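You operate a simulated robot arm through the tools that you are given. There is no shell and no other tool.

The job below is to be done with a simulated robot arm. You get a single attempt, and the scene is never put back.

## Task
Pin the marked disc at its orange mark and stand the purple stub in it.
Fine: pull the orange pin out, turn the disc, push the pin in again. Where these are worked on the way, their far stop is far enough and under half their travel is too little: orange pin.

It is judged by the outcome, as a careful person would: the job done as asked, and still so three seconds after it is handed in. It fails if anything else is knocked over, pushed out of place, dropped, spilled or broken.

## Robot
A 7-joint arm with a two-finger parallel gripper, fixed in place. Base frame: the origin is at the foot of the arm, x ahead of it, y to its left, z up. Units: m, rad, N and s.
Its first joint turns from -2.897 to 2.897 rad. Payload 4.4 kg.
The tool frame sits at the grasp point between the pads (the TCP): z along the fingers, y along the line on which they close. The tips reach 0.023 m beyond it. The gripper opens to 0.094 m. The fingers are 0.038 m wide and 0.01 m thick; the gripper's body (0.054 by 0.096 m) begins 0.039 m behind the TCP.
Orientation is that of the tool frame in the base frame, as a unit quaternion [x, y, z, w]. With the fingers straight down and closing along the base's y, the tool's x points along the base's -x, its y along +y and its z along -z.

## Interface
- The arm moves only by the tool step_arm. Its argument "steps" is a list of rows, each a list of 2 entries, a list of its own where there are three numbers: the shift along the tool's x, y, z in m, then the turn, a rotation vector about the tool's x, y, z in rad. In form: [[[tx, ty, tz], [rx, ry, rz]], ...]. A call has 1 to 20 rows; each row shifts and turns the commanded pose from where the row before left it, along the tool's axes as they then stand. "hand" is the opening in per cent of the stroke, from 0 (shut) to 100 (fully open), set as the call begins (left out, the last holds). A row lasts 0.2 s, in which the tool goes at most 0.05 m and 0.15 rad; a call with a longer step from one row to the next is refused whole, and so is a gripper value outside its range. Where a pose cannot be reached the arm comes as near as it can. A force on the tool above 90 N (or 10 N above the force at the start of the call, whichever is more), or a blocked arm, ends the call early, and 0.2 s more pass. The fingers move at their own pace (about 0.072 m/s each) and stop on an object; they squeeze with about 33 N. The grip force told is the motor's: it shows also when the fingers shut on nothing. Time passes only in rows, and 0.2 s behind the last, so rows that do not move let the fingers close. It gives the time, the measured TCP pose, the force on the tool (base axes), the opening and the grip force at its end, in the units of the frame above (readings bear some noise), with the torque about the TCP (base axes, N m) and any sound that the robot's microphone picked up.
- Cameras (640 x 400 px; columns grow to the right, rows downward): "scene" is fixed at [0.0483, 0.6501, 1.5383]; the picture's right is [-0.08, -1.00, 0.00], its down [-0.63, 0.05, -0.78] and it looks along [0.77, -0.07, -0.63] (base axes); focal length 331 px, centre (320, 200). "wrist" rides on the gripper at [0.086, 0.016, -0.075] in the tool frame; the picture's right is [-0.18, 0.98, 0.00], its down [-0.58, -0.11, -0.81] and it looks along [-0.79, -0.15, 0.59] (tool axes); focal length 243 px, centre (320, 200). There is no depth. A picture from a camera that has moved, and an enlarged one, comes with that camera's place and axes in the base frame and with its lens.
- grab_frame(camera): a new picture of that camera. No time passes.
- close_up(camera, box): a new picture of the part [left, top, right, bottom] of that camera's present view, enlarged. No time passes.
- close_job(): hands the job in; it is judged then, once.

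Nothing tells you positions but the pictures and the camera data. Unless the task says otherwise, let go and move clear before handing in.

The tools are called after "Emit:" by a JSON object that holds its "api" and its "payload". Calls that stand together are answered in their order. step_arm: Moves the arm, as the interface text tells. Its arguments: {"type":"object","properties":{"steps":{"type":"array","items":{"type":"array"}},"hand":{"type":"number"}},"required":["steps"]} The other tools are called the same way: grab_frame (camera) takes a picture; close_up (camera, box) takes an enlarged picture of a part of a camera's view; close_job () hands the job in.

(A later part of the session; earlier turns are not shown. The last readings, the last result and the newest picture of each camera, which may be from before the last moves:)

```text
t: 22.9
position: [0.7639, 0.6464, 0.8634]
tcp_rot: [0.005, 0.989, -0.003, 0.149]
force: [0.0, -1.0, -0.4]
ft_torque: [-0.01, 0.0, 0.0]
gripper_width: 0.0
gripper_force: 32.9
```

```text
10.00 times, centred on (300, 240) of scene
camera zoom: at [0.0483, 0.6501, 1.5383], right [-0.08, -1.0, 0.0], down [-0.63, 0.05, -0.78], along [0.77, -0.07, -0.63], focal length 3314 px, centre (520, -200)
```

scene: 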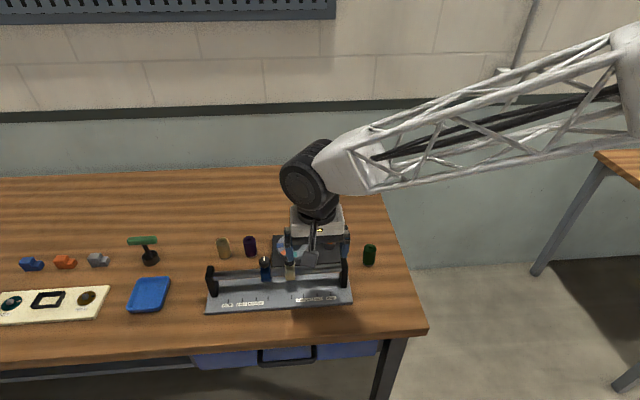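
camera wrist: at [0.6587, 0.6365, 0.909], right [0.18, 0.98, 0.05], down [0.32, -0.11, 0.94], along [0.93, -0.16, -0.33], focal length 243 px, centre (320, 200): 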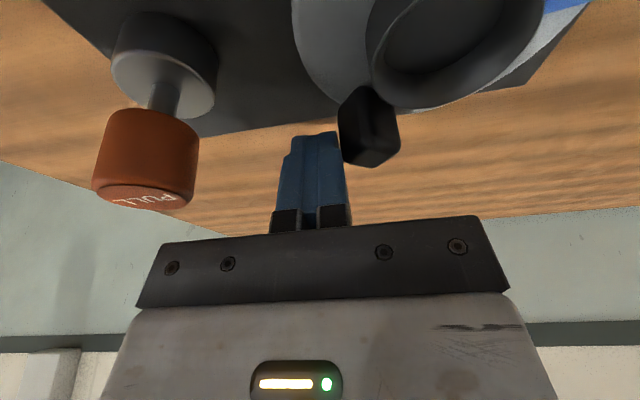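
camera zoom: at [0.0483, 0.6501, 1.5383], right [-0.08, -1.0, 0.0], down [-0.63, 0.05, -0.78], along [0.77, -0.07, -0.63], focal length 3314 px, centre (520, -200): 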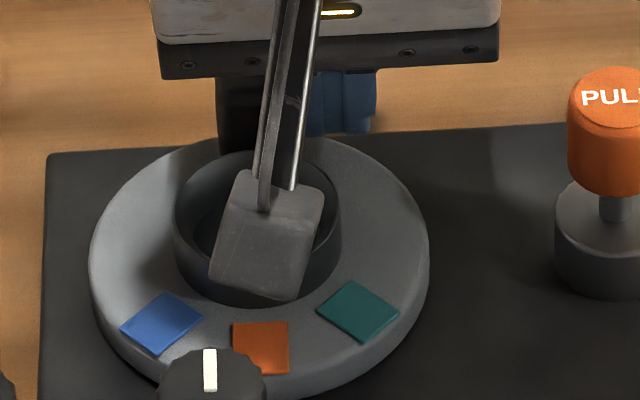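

Orange now sits where teal sat at the start. I'll back the finger off and verify against the white index.

Emit:
{"api": "step_arm", "payload": {"steps": [[[0, -0.01, 0], [0, 0, 0]], [[0, -0.015, 0], [0, 0, 0]], [[0, -0.01, 0], [0, 0, 0]], [[-0.01, 0, -0.0325], [0, 0, 0]], [[-0.01, 0, -0.0325], [0, 0, 0]], [[-0.01, 0, -0.0325], [0, 0, 0]], [[0, 0, 0], [0, 0, 0]]]}}

Emit:
{"api": "close_up", "payload": {"camera": "scene", "box": [270, 220, 330, 260]}}

Emit:
{"api": "grab_frame", "payload": {"camera": "wrist"}}

```text
t: 24.5
position: [0.7626, 0.6119, 0.9647]
tcp_rot: [0.004, 0.989, -0.004, 0.15]
force: [-0.4, 0.0, -0.4]
ft_torque: [0.02, 0.0, -0.02]
gripper_width: 0.0
gripper_force: 32.6
```

```text
10.00 times, centred on (300, 240) of scene
camera zoom: at [0.0483, 0.6501, 1.5383], right [-0.08, -1.0, 0.0], down [-0.63, 0.05, -0.78], along [0.77, -0.07, -0.63], focal length 3314 px, centre (520, -200)
```

zoom: 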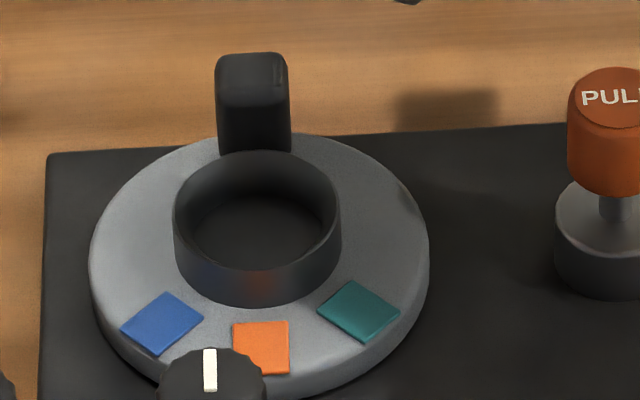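

```text
taken
camera wrist: at [0.6585, 0.6288, 1.0097], right [0.19, 0.98, 0.05], down [0.32, -0.11, 0.94], along [0.93, -0.16, -0.33], focal length 243 px, centre (320, 200)
```

wrist: 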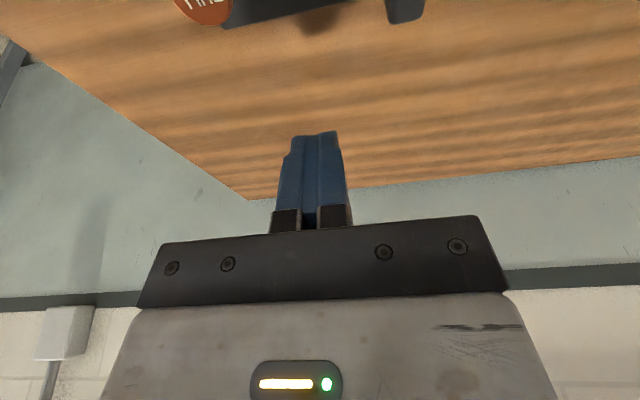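

The disc rests with orange at the index and hasn't moved. I'll return upright above the pin and push it back in with closed fingertips.

Emit:
{"api": "step_arm", "payload": {"steps": [[[0, 0, 0], [0, 0.15, 0]], [[0, 0, 0], [0, 0.15, 0]], [[0.0175, -0.024, 0], [0, 0, 0]], [[0.0175, -0.024, 0], [0, 0, 0]], [[0, 0, 0.03], [0, 0, 0]], [[0, 0, 0], [0, 0, 0]]], "hand": 0}}

Emit:
{"api": "grab_frame", "payload": {"camera": "wrist"}}

Emit:
{"api": "close_up", "payload": {"camera": "scene", "box": [260, 200, 380, 280]}}

```text
t: 25.9
position: [0.7276, 0.5648, 0.9338]
tcp_rot: [0.004, 1.0, -0.003, 0.001]
force: [-0.1, 0.2, -0.7]
ft_torque: [0.01, 0.0, 0.01]
gripper_width: 0.0
gripper_force: 32.9
```

```text
taken
camera wrist: at [0.6423, 0.5817, 1.0087], right [0.19, 0.98, 0.0], down [0.58, -0.11, 0.81], along [0.79, -0.16, -0.59], focal length 243 px, centre (320, 200)
```

wrist: 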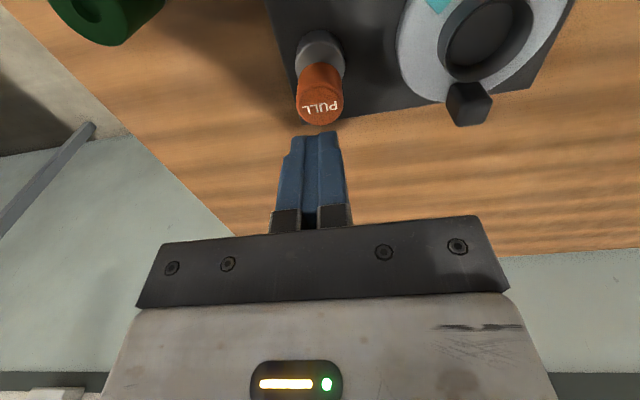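

```text
5.00 times, centred on (320, 240) of scene
camera zoom: at [0.0483, 0.6501, 1.5383], right [-0.08, -1.0, 0.0], down [-0.63, 0.05, -0.78], along [0.77, -0.07, -0.63], focal length 1657 px, centre (320, 0)
```

zoom: 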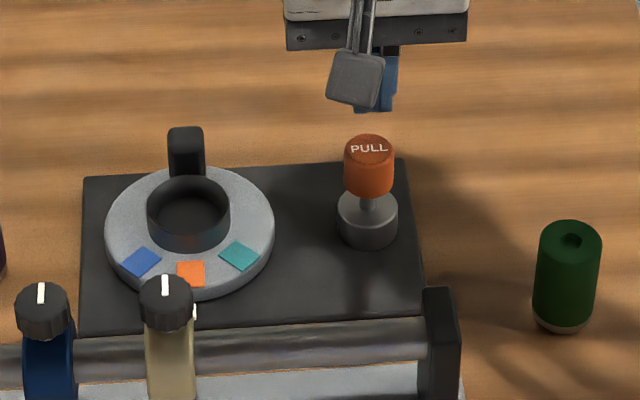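

Emit:
{"api": "step_arm", "payload": {"steps": [[[0, 0, 0.02], [0, 0, 0]], [[0, 0, 0.008], [0, 0, 0]], [[0, 0, 0.004], [0, 0, 0]], [[0, 0, 0.003], [0, 0, 0]], [[0, 0, 0.003], [0, 0, 0]], [[0, 0, 0], [0, 0, 0]]]}}

Emit:
{"api": "close_up", "payload": {"camera": "scene", "box": [260, 200, 380, 280]}}

```text
t: 27.3
position: [0.7278, 0.565, 0.8957]
tcp_rot: [0.005, 1.0, -0.003, 0.0]
force: [-0.3, 0.3, 0.5]
ft_torque: [-0.05, -0.01, 0.01]
gripper_width: 0.0
gripper_force: 33.6
```

```text
5.00 times, centred on (320, 240) of scene
camera zoom: at [0.0483, 0.6501, 1.5383], right [-0.08, -1.0, 0.0], down [-0.63, 0.05, -0.78], along [0.77, -0.07, -0.63], focal length 1657 px, centre (320, 0)
```

zoom: 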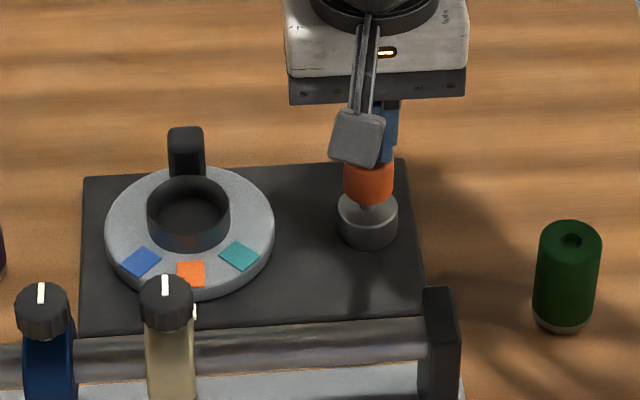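

Emit:
{"api": "step_arm", "payload": {"steps": [[[0, 0, 0.003], [0, 0, 0]], [[0, 0, 0.003], [0, 0, 0]], [[0, 0, 0.003], [0, 0, 0]], [[0, 0, 0.003], [0, 0, 0]], [[0, 0, 0], [0, 0, 0]]]}}

Emit:
{"api": "step_arm", "payload": {"steps": [[[0, 0, 0.002], [0, 0, 0]], [[0, 0, 0.002], [0, 0, 0]], [[0, 0, 0], [0, 0, 0]]]}}

Emit:
{"api": "close_up", "payload": {"camera": "scene", "box": [260, 200, 380, 280]}}

```text
t: 28.5
position: [0.7284, 0.5643, 0.8848]
tcp_rot: [0.006, 1.0, -0.002, 0.002]
force: [-0.4, 1.2, -0.6]
ft_torque: [-0.02, -0.03, 0.0]
gripper_width: 0.0
gripper_force: 32.9
```

```text
t: 29.3
position: [0.7289, 0.5658, 0.883]
tcp_rot: [0.004, 1.0, -0.002, 0.001]
force: [-6.0, 5.0, 26.7]
ft_torque: [0.15, 0.24, -0.14]
gripper_width: 0.0003
gripper_force: 32.4
```

```text
5.00 times, centred on (320, 240) of scene
camera zoom: at [0.0483, 0.6501, 1.5383], right [-0.08, -1.0, 0.0], down [-0.63, 0.05, -0.78], along [0.77, -0.07, -0.63], focal length 1657 px, centre (320, 0)
```

zoom: 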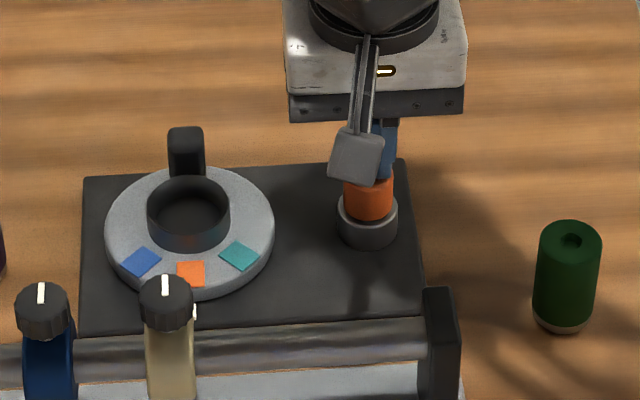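

The force rose to 27 N, which suggests it's bottomed. I'll lift off and compare the pin with its first picture.

Emit:
{"api": "step_arm", "payload": {"steps": [[[0, 0, 0.002], [0, 0, 0]], [[0, 0, 0.002], [0, 0, 0]], [[0, 0, 0], [0, 0, 0]]]}}

Emit:
{"api": "step_arm", "payload": {"steps": [[[0, 0, -0.03], [0, 0, 0]], [[0, 0, -0.04], [0, 0, 0]], [[0, 0, -0.04], [0, 0, 0]], [[0, 0, 0], [0, 0, 0]]]}}

Emit:
{"api": "close_up", "payload": {"camera": "scene", "box": [305, 220, 355, 255]}}

Emit:
{"api": "close_up", "payload": {"camera": "scene", "box": [260, 220, 350, 280]}}

```text
t: 30.2
position: [0.7288, 0.5643, 0.883]
tcp_rot: [0.005, 1.0, 0.0, 0.004]
force: [2.2, 0.6, 8.4]
ft_torque: [0.05, -0.01, 0.08]
gripper_width: 0.0
gripper_force: 32.9
stopped in row 3: the force on the tool passed its limit at 93 N (the readings are from after the stop); the commanded pose is now the measured one
```

```text
t: 31.2
position: [0.7268, 0.5653, 0.9899]
tcp_rot: [0.004, 1.0, -0.001, 0.003]
force: [-0.2, 0.5, -0.4]
ft_torque: [0.0, 0.0, -0.01]
gripper_width: 0.0
gripper_force: 32.9
```

```text
11.43 times, centred on (330, 238) of scene
camera zoom: at [0.0483, 0.6501, 1.5383], right [-0.08, -1.0, 0.0], down [-0.63, 0.05, -0.78], along [0.77, -0.07, -0.63], focal length 3787 px, centre (206, -229)
```

zoom: 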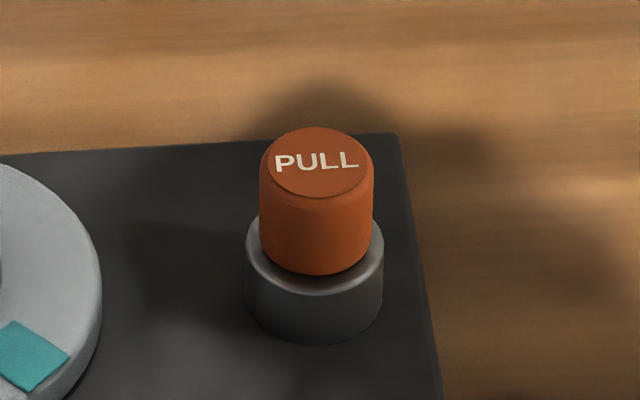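

```text
6.67 times, centred on (305, 250) of scene
camera zoom: at [0.0483, 0.6501, 1.5383], right [-0.08, -1.0, 0.0], down [-0.63, 0.05, -0.78], along [0.77, -0.07, -0.63], focal length 2209 px, centre (420, -133)
```

zoom: 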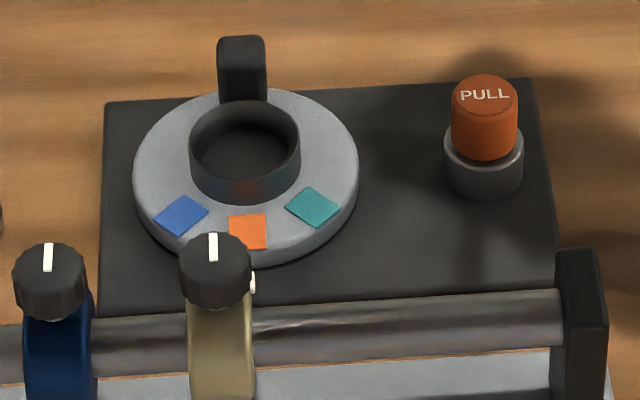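

The pin matches its first picture exactly, and orange is where teal was, so the disc is pinned at orange. Next is the purple stub: I'll yaw the tool to the radial direction and move to view it and the cup.

Emit:
{"api": "step_arm", "payload": {"steps": [[[0, 0, 0], [0, 0, -0.1333]], [[0, 0, 0], [0, 0, -0.1333]], [[0, 0, 0], [0, 0, -0.1333]], [[0, 0, 0], [0, 0, -0.1333]], [[0, 0, 0], [0, 0, -0.1333]], [[0, 0, 0], [0, 0, -0.1333]], [[-0.0055, 0.0392, 0], [0, 0, 0]], [[-0.0055, 0.0392, 0], [0, 0, 0]], [[-0.0055, 0.0392, 0], [0, 0, 0]], [[-0.0055, 0.0392, 0], [0, 0, 0]], [[0, 0, 0], [0, 0, 0]]], "hand": 65}}

Emit:
{"api": "grab_frame", "payload": {"camera": "wrist"}}

Emit:
{"api": "grab_frame", "payload": {"camera": "scene"}}

```text
t: 33.6
position: [0.632, 0.6896, 0.9901]
tcp_rot: [-0.385, 0.923, -0.003, 0.002]
force: [0.4, 0.4, -0.7]
ft_torque: [0.02, 0.02, -0.01]
gripper_width: 0.0611
gripper_force: 0.0
```

```text
taken
camera wrist: at [0.5598, 0.6401, 1.0635], right [-0.57, 0.82, 0.0], down [0.48, 0.34, 0.81], along [0.67, 0.46, -0.59], focal length 243 px, centre (320, 200)
```

wrist: 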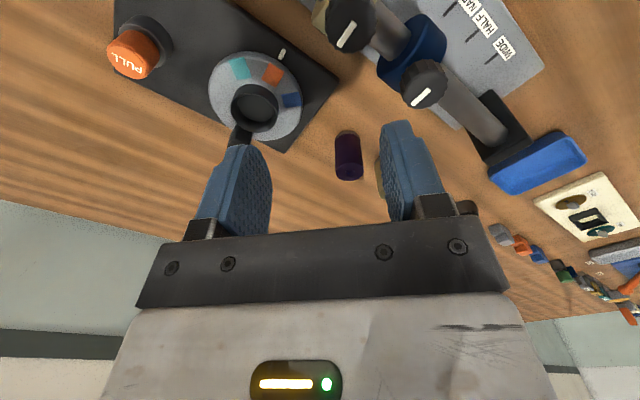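

```text
taken
```

scene: 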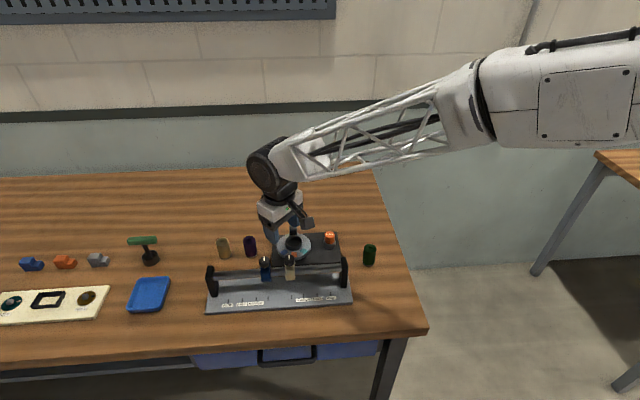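

Emit:
{"api": "close_up", "payload": {"camera": "wrist", "box": [190, 30, 350, 150]}}

Emit:
{"api": "close_up", "payload": {"camera": "wrist", "box": [300, 110, 420, 200]}}

Emit:
{"api": "close_up", "payload": {"camera": "scene", "box": [210, 225, 270, 265]}}

```text
3.33 times, centred on (270, 90) of wrist
camera zoom: at [0.5598, 0.6401, 1.0635], right [-0.57, 0.82, 0.0], down [0.48, 0.34, 0.81], along [0.67, 0.46, -0.59], focal length 809 px, centre (487, 567)
```

zoom: 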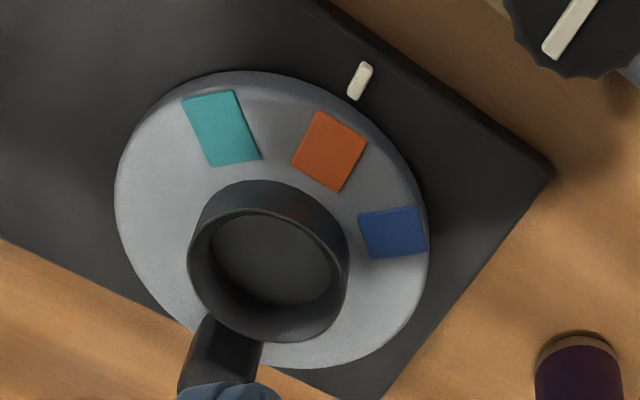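

```text
4.44 times, centred on (360, 155) of wrist
camera zoom: at [0.5598, 0.6401, 1.0635], right [-0.57, 0.82, 0.0], down [0.48, 0.34, 0.81], along [0.67, 0.46, -0.59], focal length 1078 px, centre (142, 400)
```

zoom: 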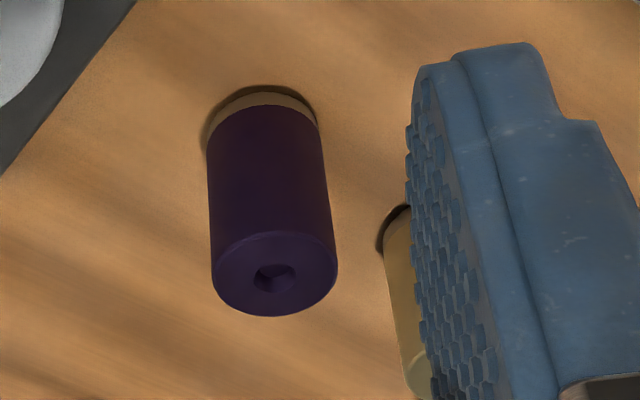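

```text
10.00 times, centred on (240, 245) of scene
camera zoom: at [0.0483, 0.6501, 1.5383], right [-0.08, -1.0, 0.0], down [-0.63, 0.05, -0.78], along [0.77, -0.07, -0.63], focal length 3314 px, centre (1120, -250)
```

zoom: 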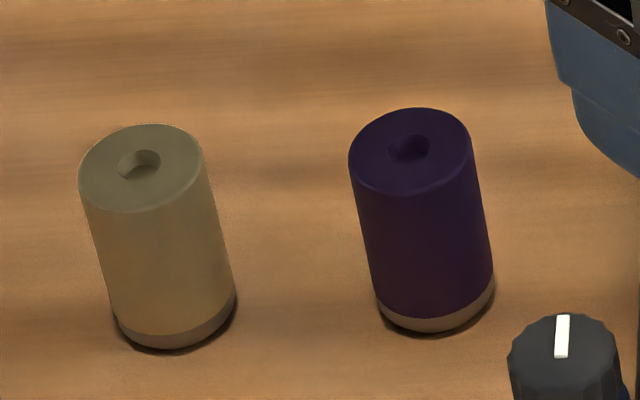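

Orange is aligned with the white index. I take the purple stub's top to be (0.718, 0.794, 0.861), about 34 mm wide, and the cup rim centre to be (0.7175, 0.669, 0.845). I'll tilt outward for reach and hover over the stub.

Emit:
{"api": "step_arm", "payload": {"steps": [[[0, 0, 0], [0, -0.15, 0]], [[0, 0, 0], [0, -0.15, 0]], [[0, 0, 0], [0, -0.15, 0]], [[0, 0, 0], [0, -0.15, 0]], [[-0.0193, 0.003, 0.0314], [0, 0, 0]], [[-0.0193, 0.003, 0.0314], [0, 0, 0]], [[-0.0193, 0.003, 0.0314], [0, 0, 0]], [[-0.0192, 0.0031, 0.0313], [0, 0, 0]], [[0, 0, 0], [0, 0, 0]]], "hand": 65}}

Emit:
{"api": "grab_frame", "payload": {"camera": "wrist"}}

Emit:
{"api": "close_up", "payload": {"camera": "scene", "box": [200, 180, 350, 290]}}

```text
t: 35.6
position: [0.7183, 0.7945, 0.9298]
tcp_rot: [-0.369, 0.881, 0.112, 0.274]
force: [-0.1, -0.4, -0.2]
ft_torque: [0.0, 0.0, 0.02]
gripper_width: 0.0611
gripper_force: 0.0
```

```text
taken
camera wrist: at [0.6279, 0.7252, 0.9424], right [-0.59, 0.8, 0.1], down [0.09, -0.06, 0.99], along [0.8, 0.6, -0.04], focal length 243 px, centre (320, 200)
```

wrist: 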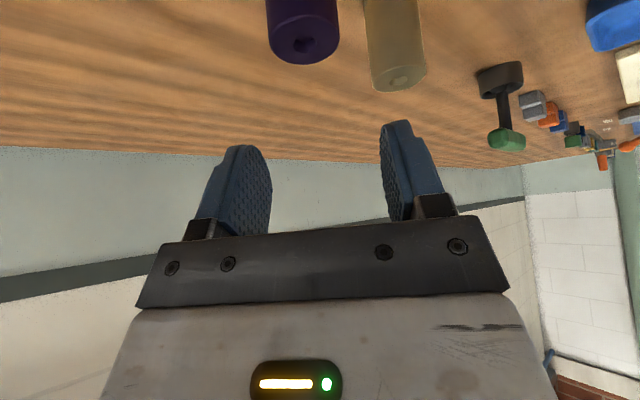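

```text
3.64 times, centred on (275, 235) of scene
camera zoom: at [0.0483, 0.6501, 1.5383], right [-0.08, -1.0, 0.0], down [-0.63, 0.05, -0.78], along [0.77, -0.07, -0.63], focal length 1205 px, centre (484, 73)
```

zoom: 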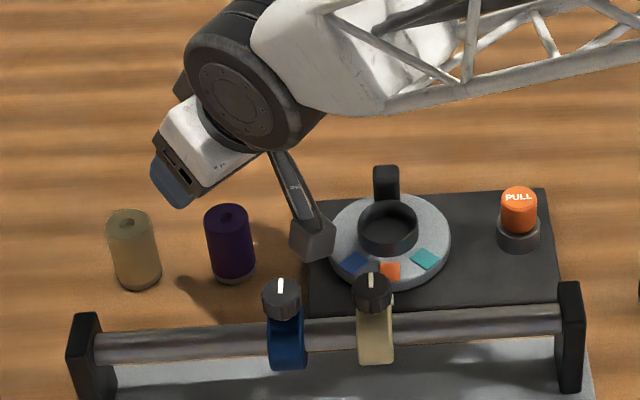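

The hover is on target and the geometry agrees with the picture within about 2 mm. I'll descend vertically in two stages.

Emit:
{"api": "step_arm", "payload": {"steps": [[[0.0103, -0.0007, 0.01505], [0, 0, 0]], [[0.0103, -0.0007, 0.01505], [0, 0, 0]], [[0.0103, -0.0006, 0.01505], [0, 0, 0]], [[0, 0, 0], [0, 0, 0]]]}}

Emit:
{"api": "grab_frame", "payload": {"camera": "wrist"}}

Emit:
{"api": "close_up", "payload": {"camera": "scene", "box": [210, 200, 330, 280]}}

```text
t: 36.6
position: [0.721, 0.792, 0.8772]
tcp_rot: [-0.369, 0.881, 0.112, 0.276]
force: [20.9, -12.1, 15.9]
ft_torque: [-0.92, 1.76, 2.73]
gripper_width: 0.0613
gripper_force: 0.0
```

```text
taken
camera wrist: at [0.6306, 0.7233, 0.8888], right [-0.59, 0.8, 0.1], down [0.09, -0.06, 0.99], along [0.8, 0.6, -0.04], focal length 243 px, centre (320, 200)
```

wrist: 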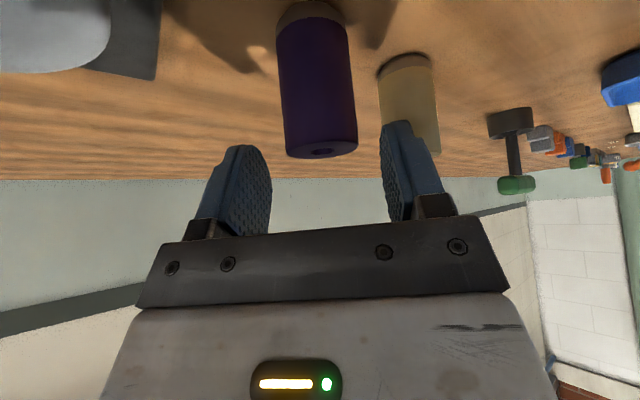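

```text
5.00 times, centred on (270, 240) of scene
camera zoom: at [0.0483, 0.6501, 1.5383], right [-0.08, -1.0, 0.0], down [-0.63, 0.05, -0.78], along [0.77, -0.07, -0.63], focal length 1657 px, centre (570, 0)
```

zoom: 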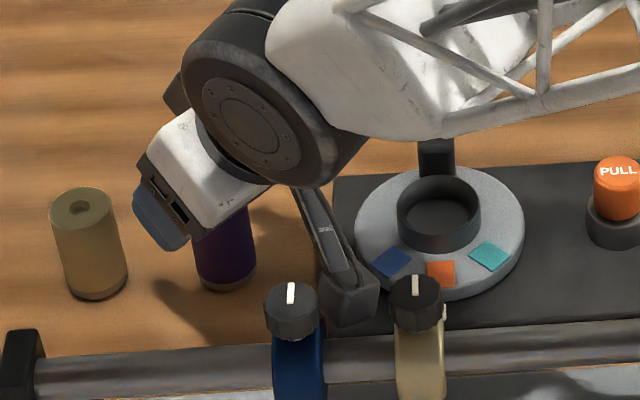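

The force and torque show the camera box touching the blue knob. I'll back straight up at once and check the slider.

Emit:
{"api": "step_arm", "payload": {"steps": [[[-0.0103, 0, -0.01505], [0, 0, 0]], [[-0.0206, 0, -0.0301], [0, 0, 0]], [[-0.0206, 0, -0.0301], [0, 0, 0]], [[0, 0, 0], [0, 0, 0]]]}}

Emit:
{"api": "close_up", "payload": {"camera": "scene", "box": [195, 215, 395, 325]}}

Emit:
{"api": "close_up", "payload": {"camera": "scene", "box": [240, 240, 320, 310]}}

```text
t: 37.6
position: [0.72, 0.7927, 0.9689]
tcp_rot: [-0.369, 0.881, 0.113, 0.275]
force: [-0.7, 0.4, 0.2]
ft_torque: [0.01, 0.01, -0.02]
gripper_width: 0.0612
gripper_force: 0.0
```

```text
3.20 times, centred on (295, 270) of scene
camera zoom: at [0.0483, 0.6501, 1.5383], right [-0.08, -1.0, 0.0], down [-0.63, 0.05, -0.78], along [0.77, -0.07, -0.63], focal length 1060 px, centre (400, -24)
```

zoom: 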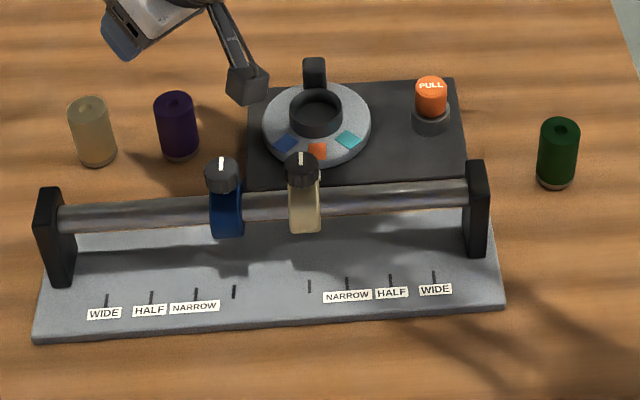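

```text
5.71 times, centred on (280, 275) of scene
camera zoom: at [0.0483, 0.6501, 1.5383], right [-0.08, -1.0, 0.0], down [-0.63, 0.05, -0.78], along [0.77, -0.07, -0.63], focal length 1893 px, centre (549, -229)
```

zoom: 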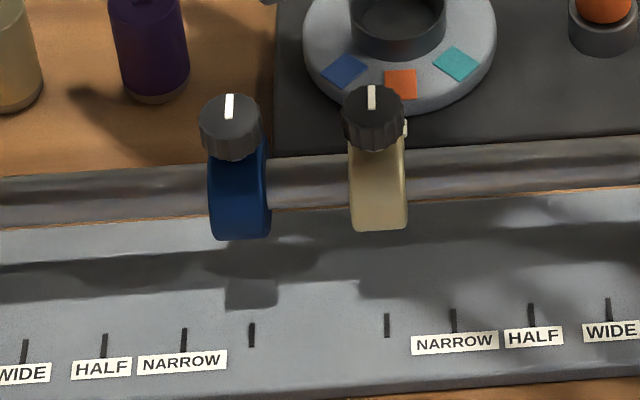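

Comparing with the first pictures, the slider and rail haven't moved. The camera box does collide, so I'll yaw the tool to about 58° and reduce the tilt to 0.5 rad, which keeps the box away from the rail.

Emit:
{"api": "step_arm", "payload": {"steps": [[[0, 0, 0], [-0.0627, 0, -0.0916]], [[0, 0, 0], [-0.0627, 0, -0.0916]], [[0, 0, 0], [0, 0.1, 0]], [[0, 0, 0], [0, 0, 0]]]}}

Emit:
{"api": "grab_frame", "payload": {"camera": "wrist"}}

Emit:
{"api": "close_up", "payload": {"camera": "scene", "box": [200, 180, 350, 290]}}

```text
t: 38.6
position: [0.7194, 0.7932, 0.9676]
tcp_rot: [-0.47, 0.847, 0.118, 0.219]
force: [0.0, -0.2, 0.5]
ft_torque: [0.01, -0.01, 0.01]
gripper_width: 0.061
gripper_force: 0.0
```

```text
taken
camera wrist: at [0.6467, 0.7065, 0.9918], right [-0.75, 0.66, 0.08], down [0.15, 0.05, 0.99], along [0.64, 0.75, -0.14], focal length 243 px, centre (320, 200)
```

wrist: 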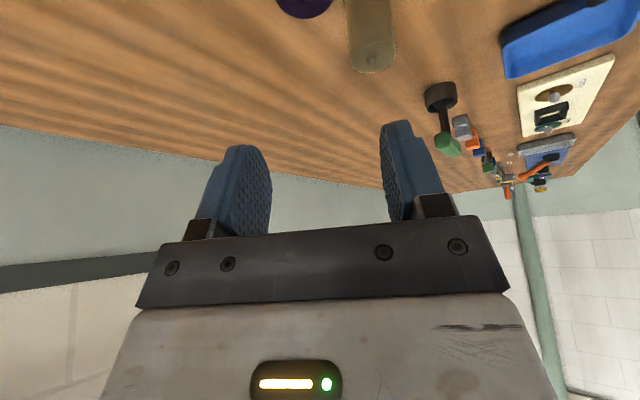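

```text
3.64 times, centred on (275, 235) of scene
camera zoom: at [0.0483, 0.6501, 1.5383], right [-0.08, -1.0, 0.0], down [-0.63, 0.05, -0.78], along [0.77, -0.07, -0.63], focal length 1205 px, centre (484, 73)
```

zoom: 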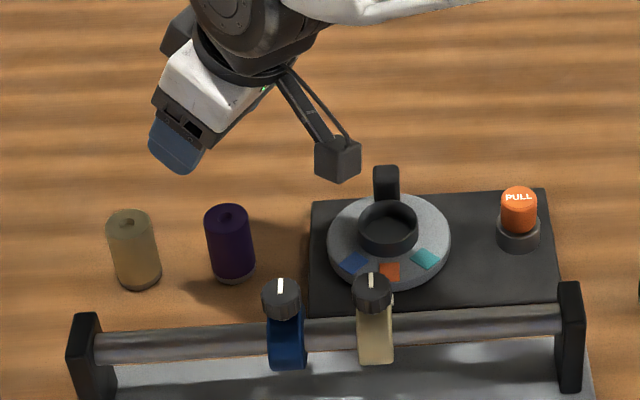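

Emit:
{"api": "step_arm", "payload": {"steps": [[[0.0088, 0, 0.0162], [0, 0, 0]], [[0.0088, 0, 0.0162], [0, 0, 0]], [[0.0088, 0, 0.0162], [0, 0, 0]], [[0.0088, 0, 0.0162], [0, 0, 0]], [[0, 0, 0], [0, 0, 0]]]}}

Emit:
{"api": "grab_frame", "payload": {"camera": "wrist"}}

Emit:
{"api": "close_up", "payload": {"camera": "scene", "box": [200, 180, 350, 290]}}

```text
t: 39.8
position: [0.7205, 0.7927, 0.8948]
tcp_rot: [-0.47, 0.847, 0.118, 0.219]
force: [-0.1, 1.1, -0.5]
ft_torque: [0.02, -0.02, 0.0]
gripper_width: 0.0607
gripper_force: 0.1
```

```text
taken
camera wrist: at [0.6477, 0.7064, 0.9183], right [-0.75, 0.66, 0.08], down [0.15, 0.05, 0.99], along [0.65, 0.75, -0.14], focal length 243 px, centre (320, 200)
```

wrist: 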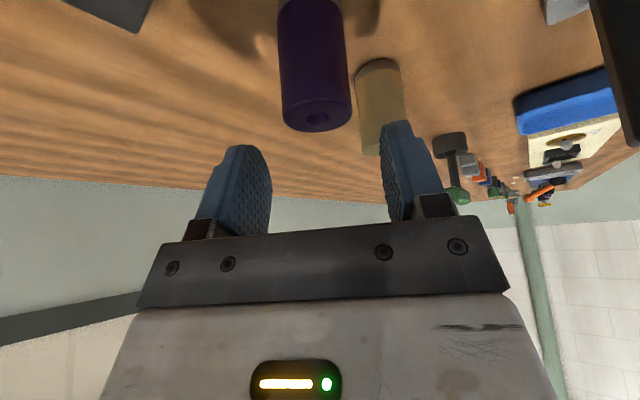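

```text
3.64 times, centred on (275, 235) of scene
camera zoom: at [0.0483, 0.6501, 1.5383], right [-0.08, -1.0, 0.0], down [-0.63, 0.05, -0.78], along [0.77, -0.07, -0.63], focal length 1205 px, centre (484, 73)
```

zoom: 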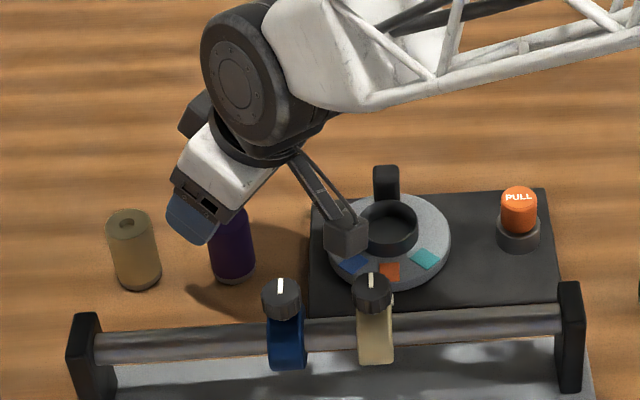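

Emit:
{"api": "step_arm", "payload": {"steps": [[[0.0061, 0, 0.0111], [0, 0, 0]], [[0.0061, 0, 0.0111], [0, 0, 0]], [[0, 0, 0], [0, 0, 0]]]}}

Emit:
{"api": "grab_frame", "payload": {"camera": "wrist"}}

Emit:
{"api": "close_up", "payload": {"camera": "scene", "box": [200, 200, 320, 280]}}

```text
t: 40.6
position: [0.7221, 0.7932, 0.8701]
tcp_rot: [-0.471, 0.846, 0.118, 0.218]
force: [0.1, 0.1, -0.3]
ft_torque: [0.02, -0.01, -0.01]
gripper_width: 0.0612
gripper_force: 0.0
```

```text
taken
camera wrist: at [0.6484, 0.7071, 0.8933], right [-0.75, 0.66, 0.08], down [0.15, 0.05, 0.99], along [0.65, 0.75, -0.14], focal length 243 px, centre (320, 200)
```

wrist: 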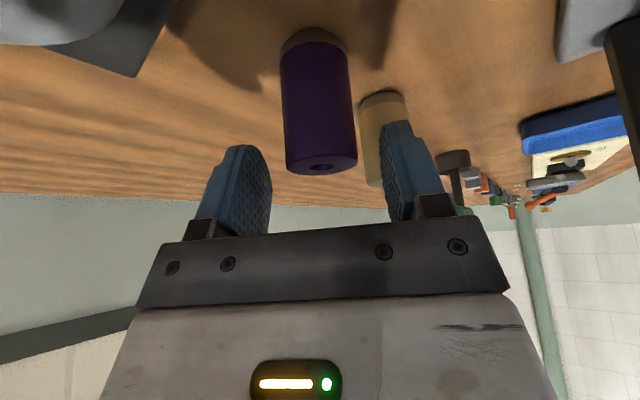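

```text
5.00 times, centred on (260, 240) of scene
camera zoom: at [0.0483, 0.6501, 1.5383], right [-0.08, -1.0, 0.0], down [-0.63, 0.05, -0.78], along [0.77, -0.07, -0.63], focal length 1657 px, centre (620, 0)
```

zoom: 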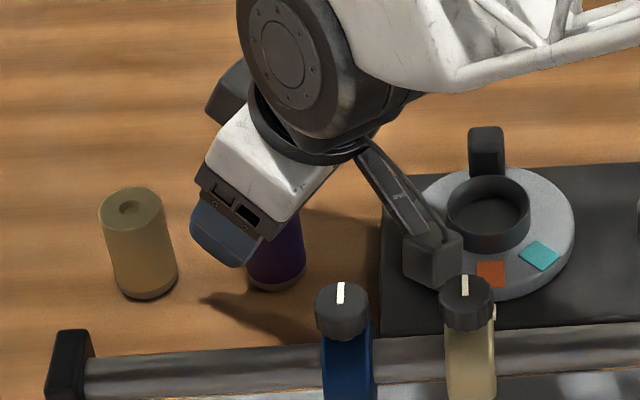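

The stub is centred between the fingers. I'll go down 12 mm more and close.

Emit:
{"api": "step_arm", "payload": {"steps": [[[0.0062, 0, 0.0105], [0, 0, 0]], [[0, 0, 0], [0, 0, 0]]]}}

Emit:
{"api": "step_arm", "payload": {"steps": [[[0, 0, 0], [0, 0, 0]], [[0, 0, 0], [0, 0, 0]], [[0, 0, 0], [0, 0, 0]]], "hand": 0}}

Emit:
{"api": "grab_frame", "payload": {"camera": "wrist"}}

Emit:
{"api": "close_up", "payload": {"camera": "scene", "box": [200, 200, 320, 280]}}

```text
t: 41.2
position: [0.7212, 0.7919, 0.8569]
tcp_rot: [-0.47, 0.847, 0.118, 0.219]
force: [-0.7, 0.3, 0.5]
ft_torque: [0.0, -0.01, 0.01]
gripper_width: 0.0611
gripper_force: 0.0
```

```text
t: 42.0
position: [0.7199, 0.7932, 0.856]
tcp_rot: [-0.47, 0.847, 0.118, 0.218]
force: [-1.2, 1.1, 0.9]
ft_torque: [0.06, 0.02, 0.02]
gripper_width: 0.0353
gripper_force: 33.3
```

```text
taken
camera wrist: at [0.648, 0.7066, 0.8807], right [-0.75, 0.66, 0.08], down [0.15, 0.05, 0.99], along [0.65, 0.75, -0.14], focal length 243 px, centre (320, 200)
```

wrist: 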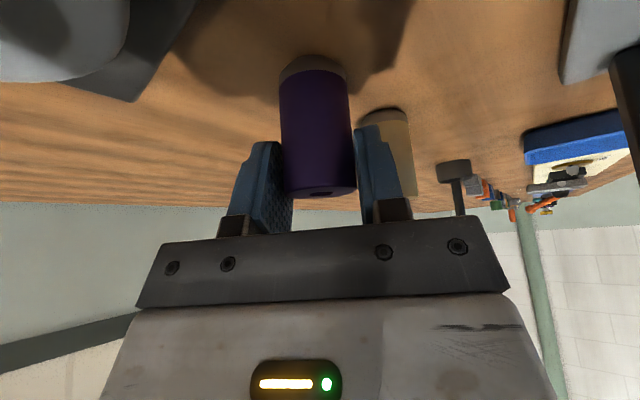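

```text
5.00 times, centred on (260, 240) of scene
camera zoom: at [0.0483, 0.6501, 1.5383], right [-0.08, -1.0, 0.0], down [-0.63, 0.05, -0.78], along [0.77, -0.07, -0.63], focal length 1657 px, centre (620, 0)
```

zoom: 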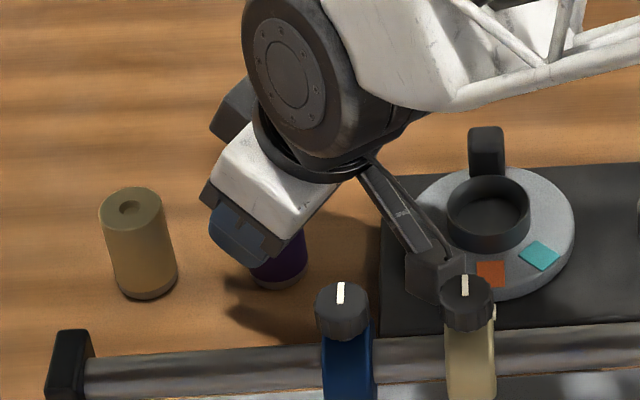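

The stub is gripped at 35.3 mm. I'll lift it straight up.

Emit:
{"api": "step_arm", "payload": {"steps": [[[-0.0048, 0, -0.0088], [0, 0, 0]], [[-0.0096, 0, -0.0176], [0, 0, 0]], [[-0.0096, 0, -0.0176], [0, 0, 0]], [[-0.0096, 0, -0.0176], [0, 0, 0]], [[-0.0072, 0, -0.0132], [0, 0, 0]], [[0, 0, 0], [0, 0, 0]]]}}

Emit:
{"api": "grab_frame", "payload": {"camera": "wrist"}}

Emit:
{"api": "close_up", "payload": {"camera": "scene", "box": [200, 180, 350, 290]}}

```text
t: 43.4
position: [0.7215, 0.7929, 0.9406]
tcp_rot: [-0.471, 0.847, 0.118, 0.217]
force: [-0.3, 0.0, -3.2]
ft_torque: [0.02, 0.0, -0.02]
gripper_width: 0.0351
gripper_force: 33.1
```

```text
taken
camera wrist: at [0.6473, 0.7061, 0.9648], right [-0.75, 0.66, 0.08], down [0.15, 0.05, 0.99], along [0.65, 0.75, -0.14], focal length 243 px, centre (320, 200)
```

wrist: 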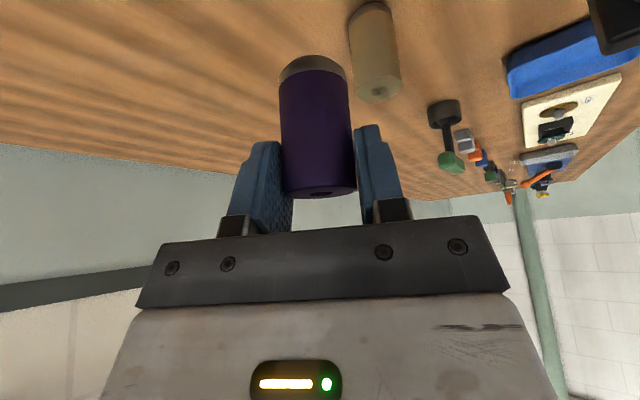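

```text
3.64 times, centred on (275, 235) of scene
camera zoom: at [0.0483, 0.6501, 1.5383], right [-0.08, -1.0, 0.0], down [-0.63, 0.05, -0.78], along [0.77, -0.07, -0.63], focal length 1205 px, centre (484, 73)
```

zoom: 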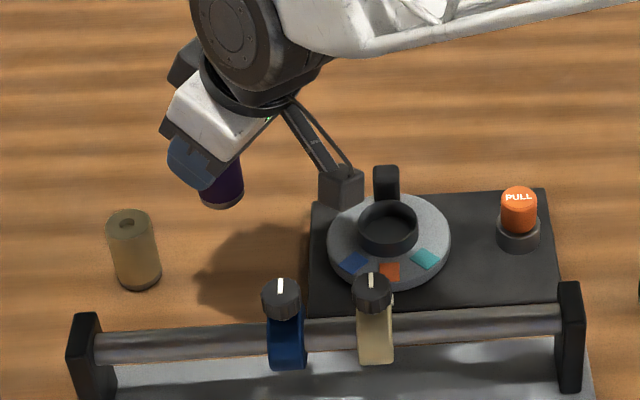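

The stub is lifted and held upright. I'll zoom in to measure its offset from the TCP before carrying it to the cup.

Emit:
{"api": "close_up", "payload": {"camera": "scene", "box": [235, 205, 280, 240]}}

Emit:
{"api": "close_up", "payload": {"camera": "wrist", "box": [250, 40, 400, 230]}}

```text
11.43 times, centred on (258, 222) of scene
camera zoom: at [0.0483, 0.6501, 1.5383], right [-0.08, -1.0, 0.0], down [-0.63, 0.05, -0.78], along [0.77, -0.07, -0.63], focal length 3787 px, centre (1034, -57)
```

zoom: 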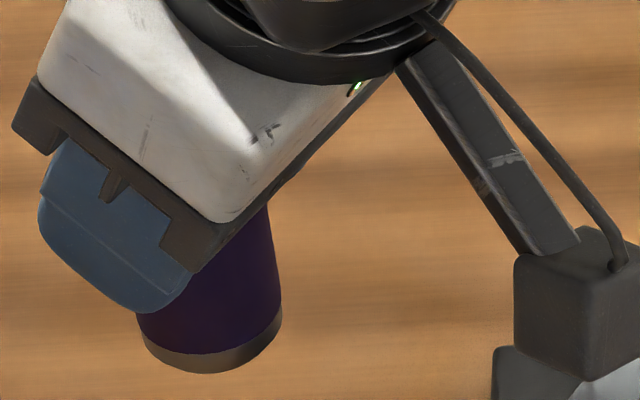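

```text
2.11 times, centred on (325, 135) of wrist
camera zoom: at [0.6473, 0.7061, 0.9648], right [-0.75, 0.66, 0.08], down [0.15, 0.05, 0.99], along [0.65, 0.75, -0.14], focal length 511 px, centre (310, 337)
```

zoom: 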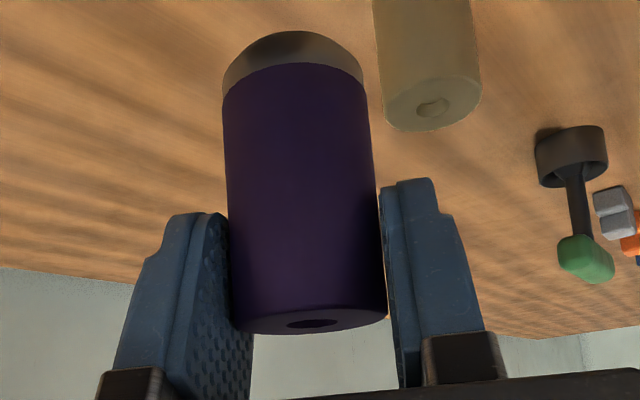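

The stub's axis is within about 2 mm of the TCP. I'll carry it level to above the cup.

Emit:
{"api": "step_arm", "payload": {"steps": [[[0.01585, -0.0104, -0.00865], [0, 0, 0]], [[0.01585, -0.0104, -0.00865], [0, 0, 0]], [[0.01585, -0.0104, -0.00865], [0, 0, 0]], [[0.01585, -0.0104, -0.00865], [0, 0, 0]], [[0.01585, -0.0104, -0.00865], [0, 0, 0]], [[0.01585, -0.0105, -0.00865], [0, 0, 0]], [[0, 0, 0], [0, 0, 0]]]}}

Emit:
{"api": "grab_frame", "payload": {"camera": "wrist"}}

Emit:
{"api": "close_up", "payload": {"camera": "scene", "box": [230, 200, 350, 280]}}

Emit:
{"api": "close_up", "payload": {"camera": "scene", "box": [270, 210, 330, 260]}}

```text
t: 45.0
position: [0.7135, 0.6682, 0.9418]
tcp_rot: [-0.471, 0.847, 0.117, 0.218]
force: [0.1, -0.1, -3.7]
ft_torque: [-0.02, -0.01, -0.02]
gripper_width: 0.035
gripper_force: 33.3
```

```text
taken
camera wrist: at [0.6417, 0.581, 0.9655], right [-0.75, 0.66, 0.08], down [0.15, 0.05, 0.99], along [0.65, 0.75, -0.14], focal length 243 px, centre (320, 200)
```

wrist: 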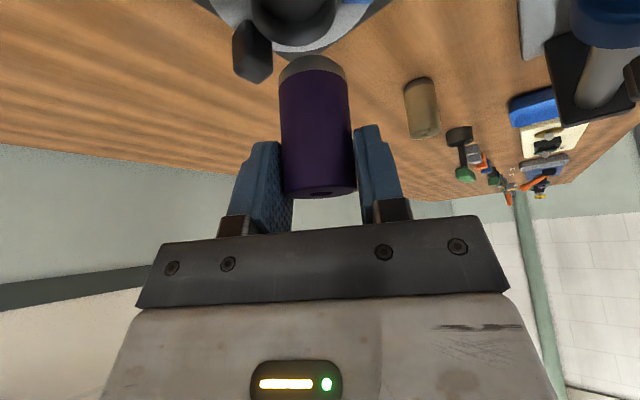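

```text
5.00 times, centred on (290, 240) of scene
camera zoom: at [0.0483, 0.6501, 1.5383], right [-0.08, -1.0, 0.0], down [-0.63, 0.05, -0.78], along [0.77, -0.07, -0.63], focal length 1657 px, centre (470, 0)
```

zoom: 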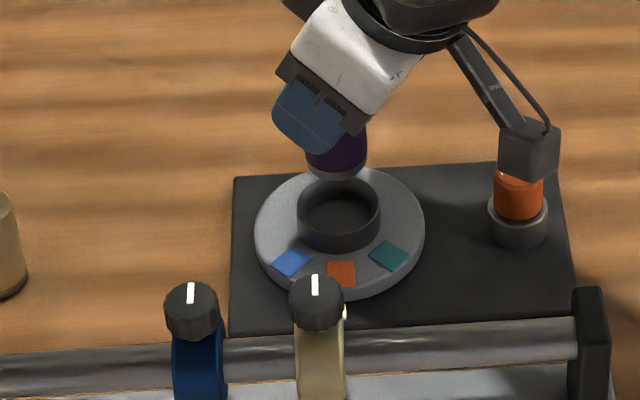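

```text
8.00 times, centred on (300, 235) of scene
camera zoom: at [0.0483, 0.6501, 1.5383], right [-0.08, -1.0, 0.0], down [-0.63, 0.05, -0.78], along [0.77, -0.07, -0.63], focal length 2651 px, centre (480, -80)
```

zoom: 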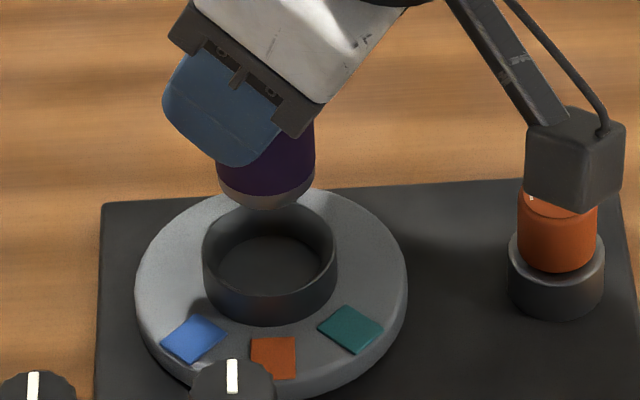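

The stub is nearly centred over the cup, about 2 mm short in x. I'll correct that and go down to just above the rim to check.

Emit:
{"api": "step_arm", "payload": {"steps": [[[0.0055, -0.0005, 0.0107], [0, 0, 0]], [[0.0055, -0.0005, 0.0107], [0, 0, 0]], [[0.0054, -0.0005, 0.0105], [0, 0, 0]], [[0, 0, 0], [0, 0, 0]]]}}

Emit:
{"api": "grab_frame", "payload": {"camera": "wrist"}}

Emit:
{"api": "close_up", "payload": {"camera": "scene", "box": [270, 210, 330, 260]}}

```text
t: 46.0
position: [0.718, 0.6675, 0.9069]
tcp_rot: [-0.47, 0.847, 0.117, 0.218]
force: [-0.3, 0.5, -4.0]
ft_torque: [-0.02, 0.01, 0.03]
gripper_width: 0.0354
gripper_force: 33.4
```

```text
taken
camera wrist: at [0.6449, 0.5812, 0.9302], right [-0.75, 0.66, 0.08], down [0.15, 0.05, 0.99], along [0.65, 0.75, -0.14], focal length 243 px, centre (320, 200)
```

wrist: 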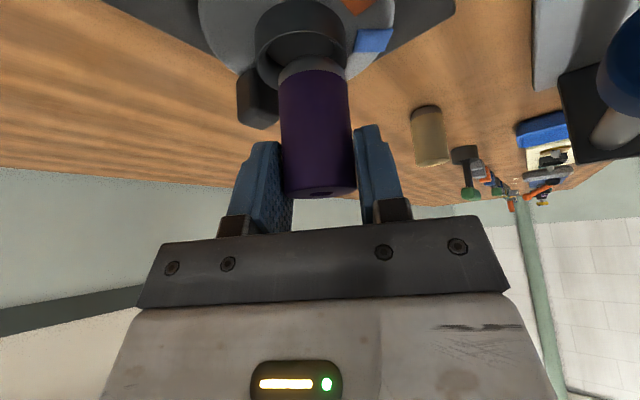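

```text
8.00 times, centred on (300, 235) of scene
camera zoom: at [0.0483, 0.6501, 1.5383], right [-0.08, -1.0, 0.0], down [-0.63, 0.05, -0.78], along [0.77, -0.07, -0.63], focal length 2651 px, centre (480, -80)
```

zoom: 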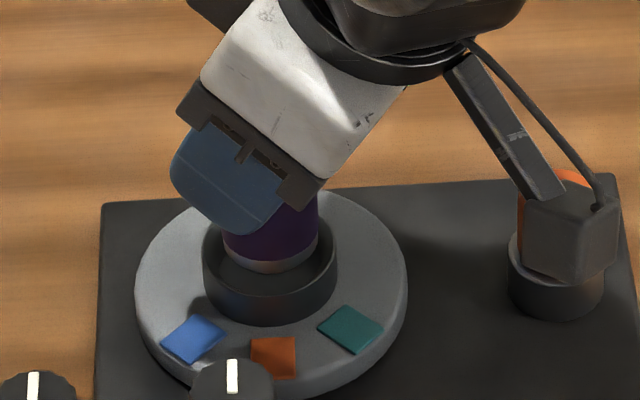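

From the scene view it looks centred, but the wrist view hints at an offset. I'll zoom in.

Emit:
{"api": "close_up", "payload": {"camera": "wrist", "box": [220, 0, 400, 120]}}

Emit:
{"api": "close_up", "payload": {"camera": "scene", "box": [280, 230, 320, 255]}}

```text
3.33 times, centred on (310, 60) of wrist
camera zoom: at [0.6449, 0.5812, 0.9302], right [-0.75, 0.66, 0.08], down [0.15, 0.05, 0.99], along [0.65, 0.75, -0.14], focal length 809 px, centre (353, 667)
```

zoom: 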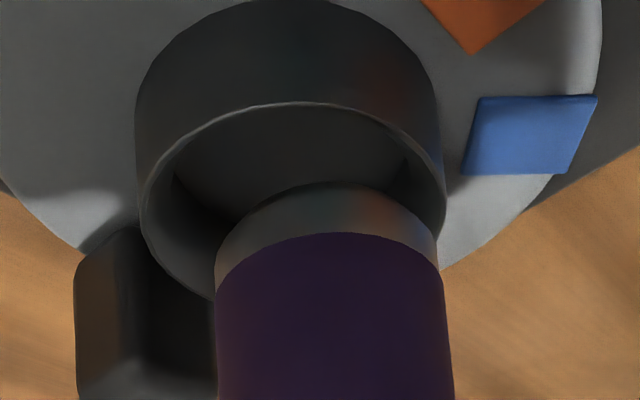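

```text
16.00 times, centred on (300, 242) of scene
camera zoom: at [0.0483, 0.6501, 1.5383], right [-0.08, -1.0, 0.0], down [-0.63, 0.05, -0.78], along [0.77, -0.07, -0.63], focal length 5302 px, centre (640, -480)
```

zoom: 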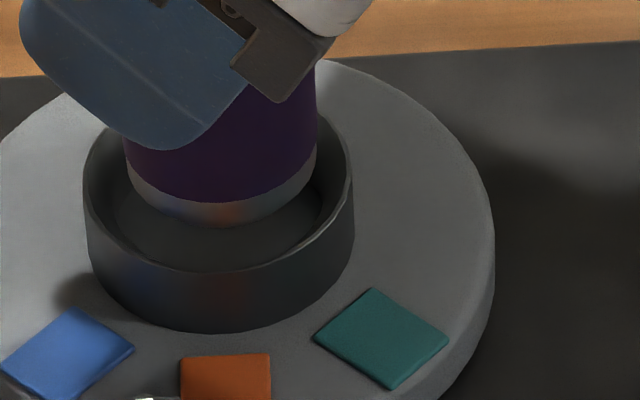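

Both views together put the cup about 6 mm further in +x, near (0.7245, 0.668), with its rim at about 0.840. I'll shift 6 mm in +x and recheck.

Emit:
{"api": "step_arm", "payload": {"steps": [[[-0.0028, -0.0051, 0.0015], [0, 0, 0]], [[0, 0, 0], [0, 0, 0]]]}}

Emit:
{"api": "close_up", "payload": {"camera": "wrist", "box": [220, 0, 400, 120]}}

Emit:
{"api": "close_up", "payload": {"camera": "scene", "box": [280, 230, 320, 255]}}

```text
t: 46.6
position: [0.724, 0.6679, 0.9075]
tcp_rot: [-0.471, 0.847, 0.118, 0.218]
force: [-0.3, 0.1, -4.4]
ft_torque: [-0.01, -0.01, 0.02]
gripper_width: 0.0355
gripper_force: 32.9
```

```text
3.33 times, centred on (310, 60) of wrist
camera zoom: at [0.6509, 0.5812, 0.9306], right [-0.75, 0.66, 0.08], down [0.15, 0.05, 0.99], along [0.65, 0.75, -0.14], focal length 809 px, centre (353, 667)
```

zoom: 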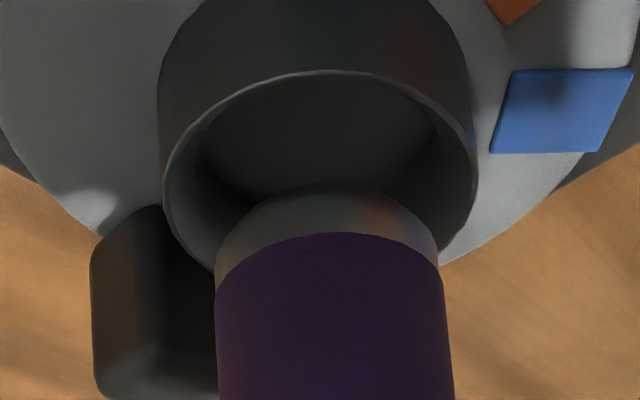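

```text
16.00 times, centred on (300, 242) of scene
camera zoom: at [0.0483, 0.6501, 1.5383], right [-0.08, -1.0, 0.0], down [-0.63, 0.05, -0.78], along [0.77, -0.07, -0.63], focal length 5302 px, centre (640, -480)
```

zoom: 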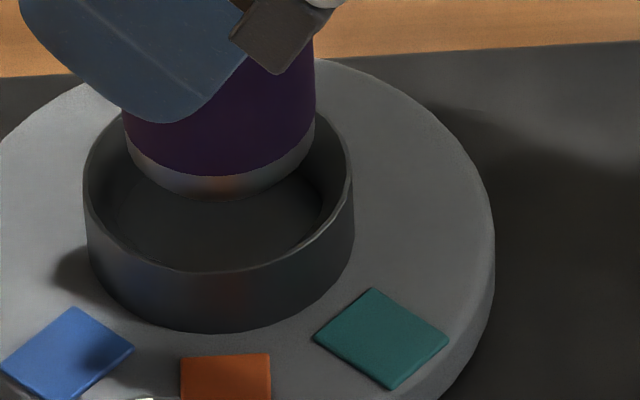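

Now both views agree within about 1 mm. I'll lower the stub gently, watching the force.

Emit:
{"api": "step_arm", "payload": {"steps": [[[0.0019, 0, 0.0035], [0, 0, 0]], [[0.0019, 0, 0.0035], [0, 0, 0]], [[0.0019, 0, 0.0035], [0, 0, 0]], [[0.0019, 0, 0.0035], [0, 0, 0]], [[0, 0, 0], [0, 0, 0]]]}}

Emit:
{"api": "close_up", "payload": {"camera": "wrist", "box": [200, 20, 440, 220]}}

Emit:
{"api": "close_up", "payload": {"camera": "scene", "box": [280, 230, 320, 255]}}

```text
t: 47.8
position: [0.7228, 0.6679, 0.8906]
tcp_rot: [-0.47, 0.847, 0.118, 0.218]
force: [-0.8, -0.6, -4.2]
ft_torque: [-0.03, 0.0, -0.02]
gripper_width: 0.0352
gripper_force: 32.9
```

```text
2.00 times, centred on (320, 120) of wrist
camera zoom: at [0.651, 0.5817, 0.9146], right [-0.75, 0.66, 0.08], down [0.15, 0.05, 0.99], along [0.65, 0.75, -0.14], focal length 485 px, centre (320, 360)
```

zoom: 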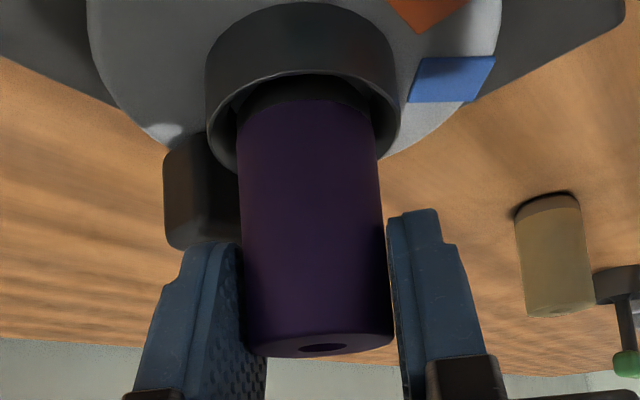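

```text
16.00 times, centred on (300, 242) of scene
camera zoom: at [0.0483, 0.6501, 1.5383], right [-0.08, -1.0, 0.0], down [-0.63, 0.05, -0.78], along [0.77, -0.07, -0.63], focal length 5302 px, centre (640, -480)
```

zoom: 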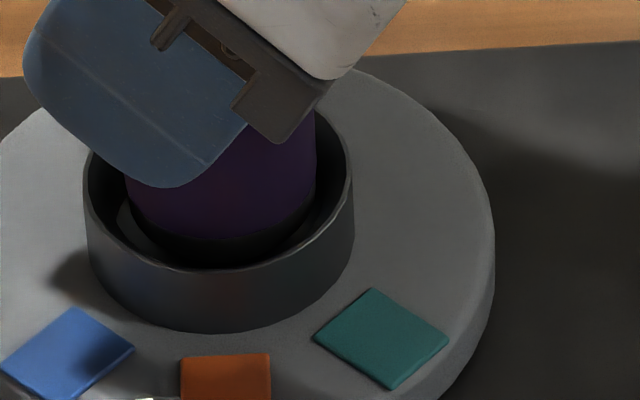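

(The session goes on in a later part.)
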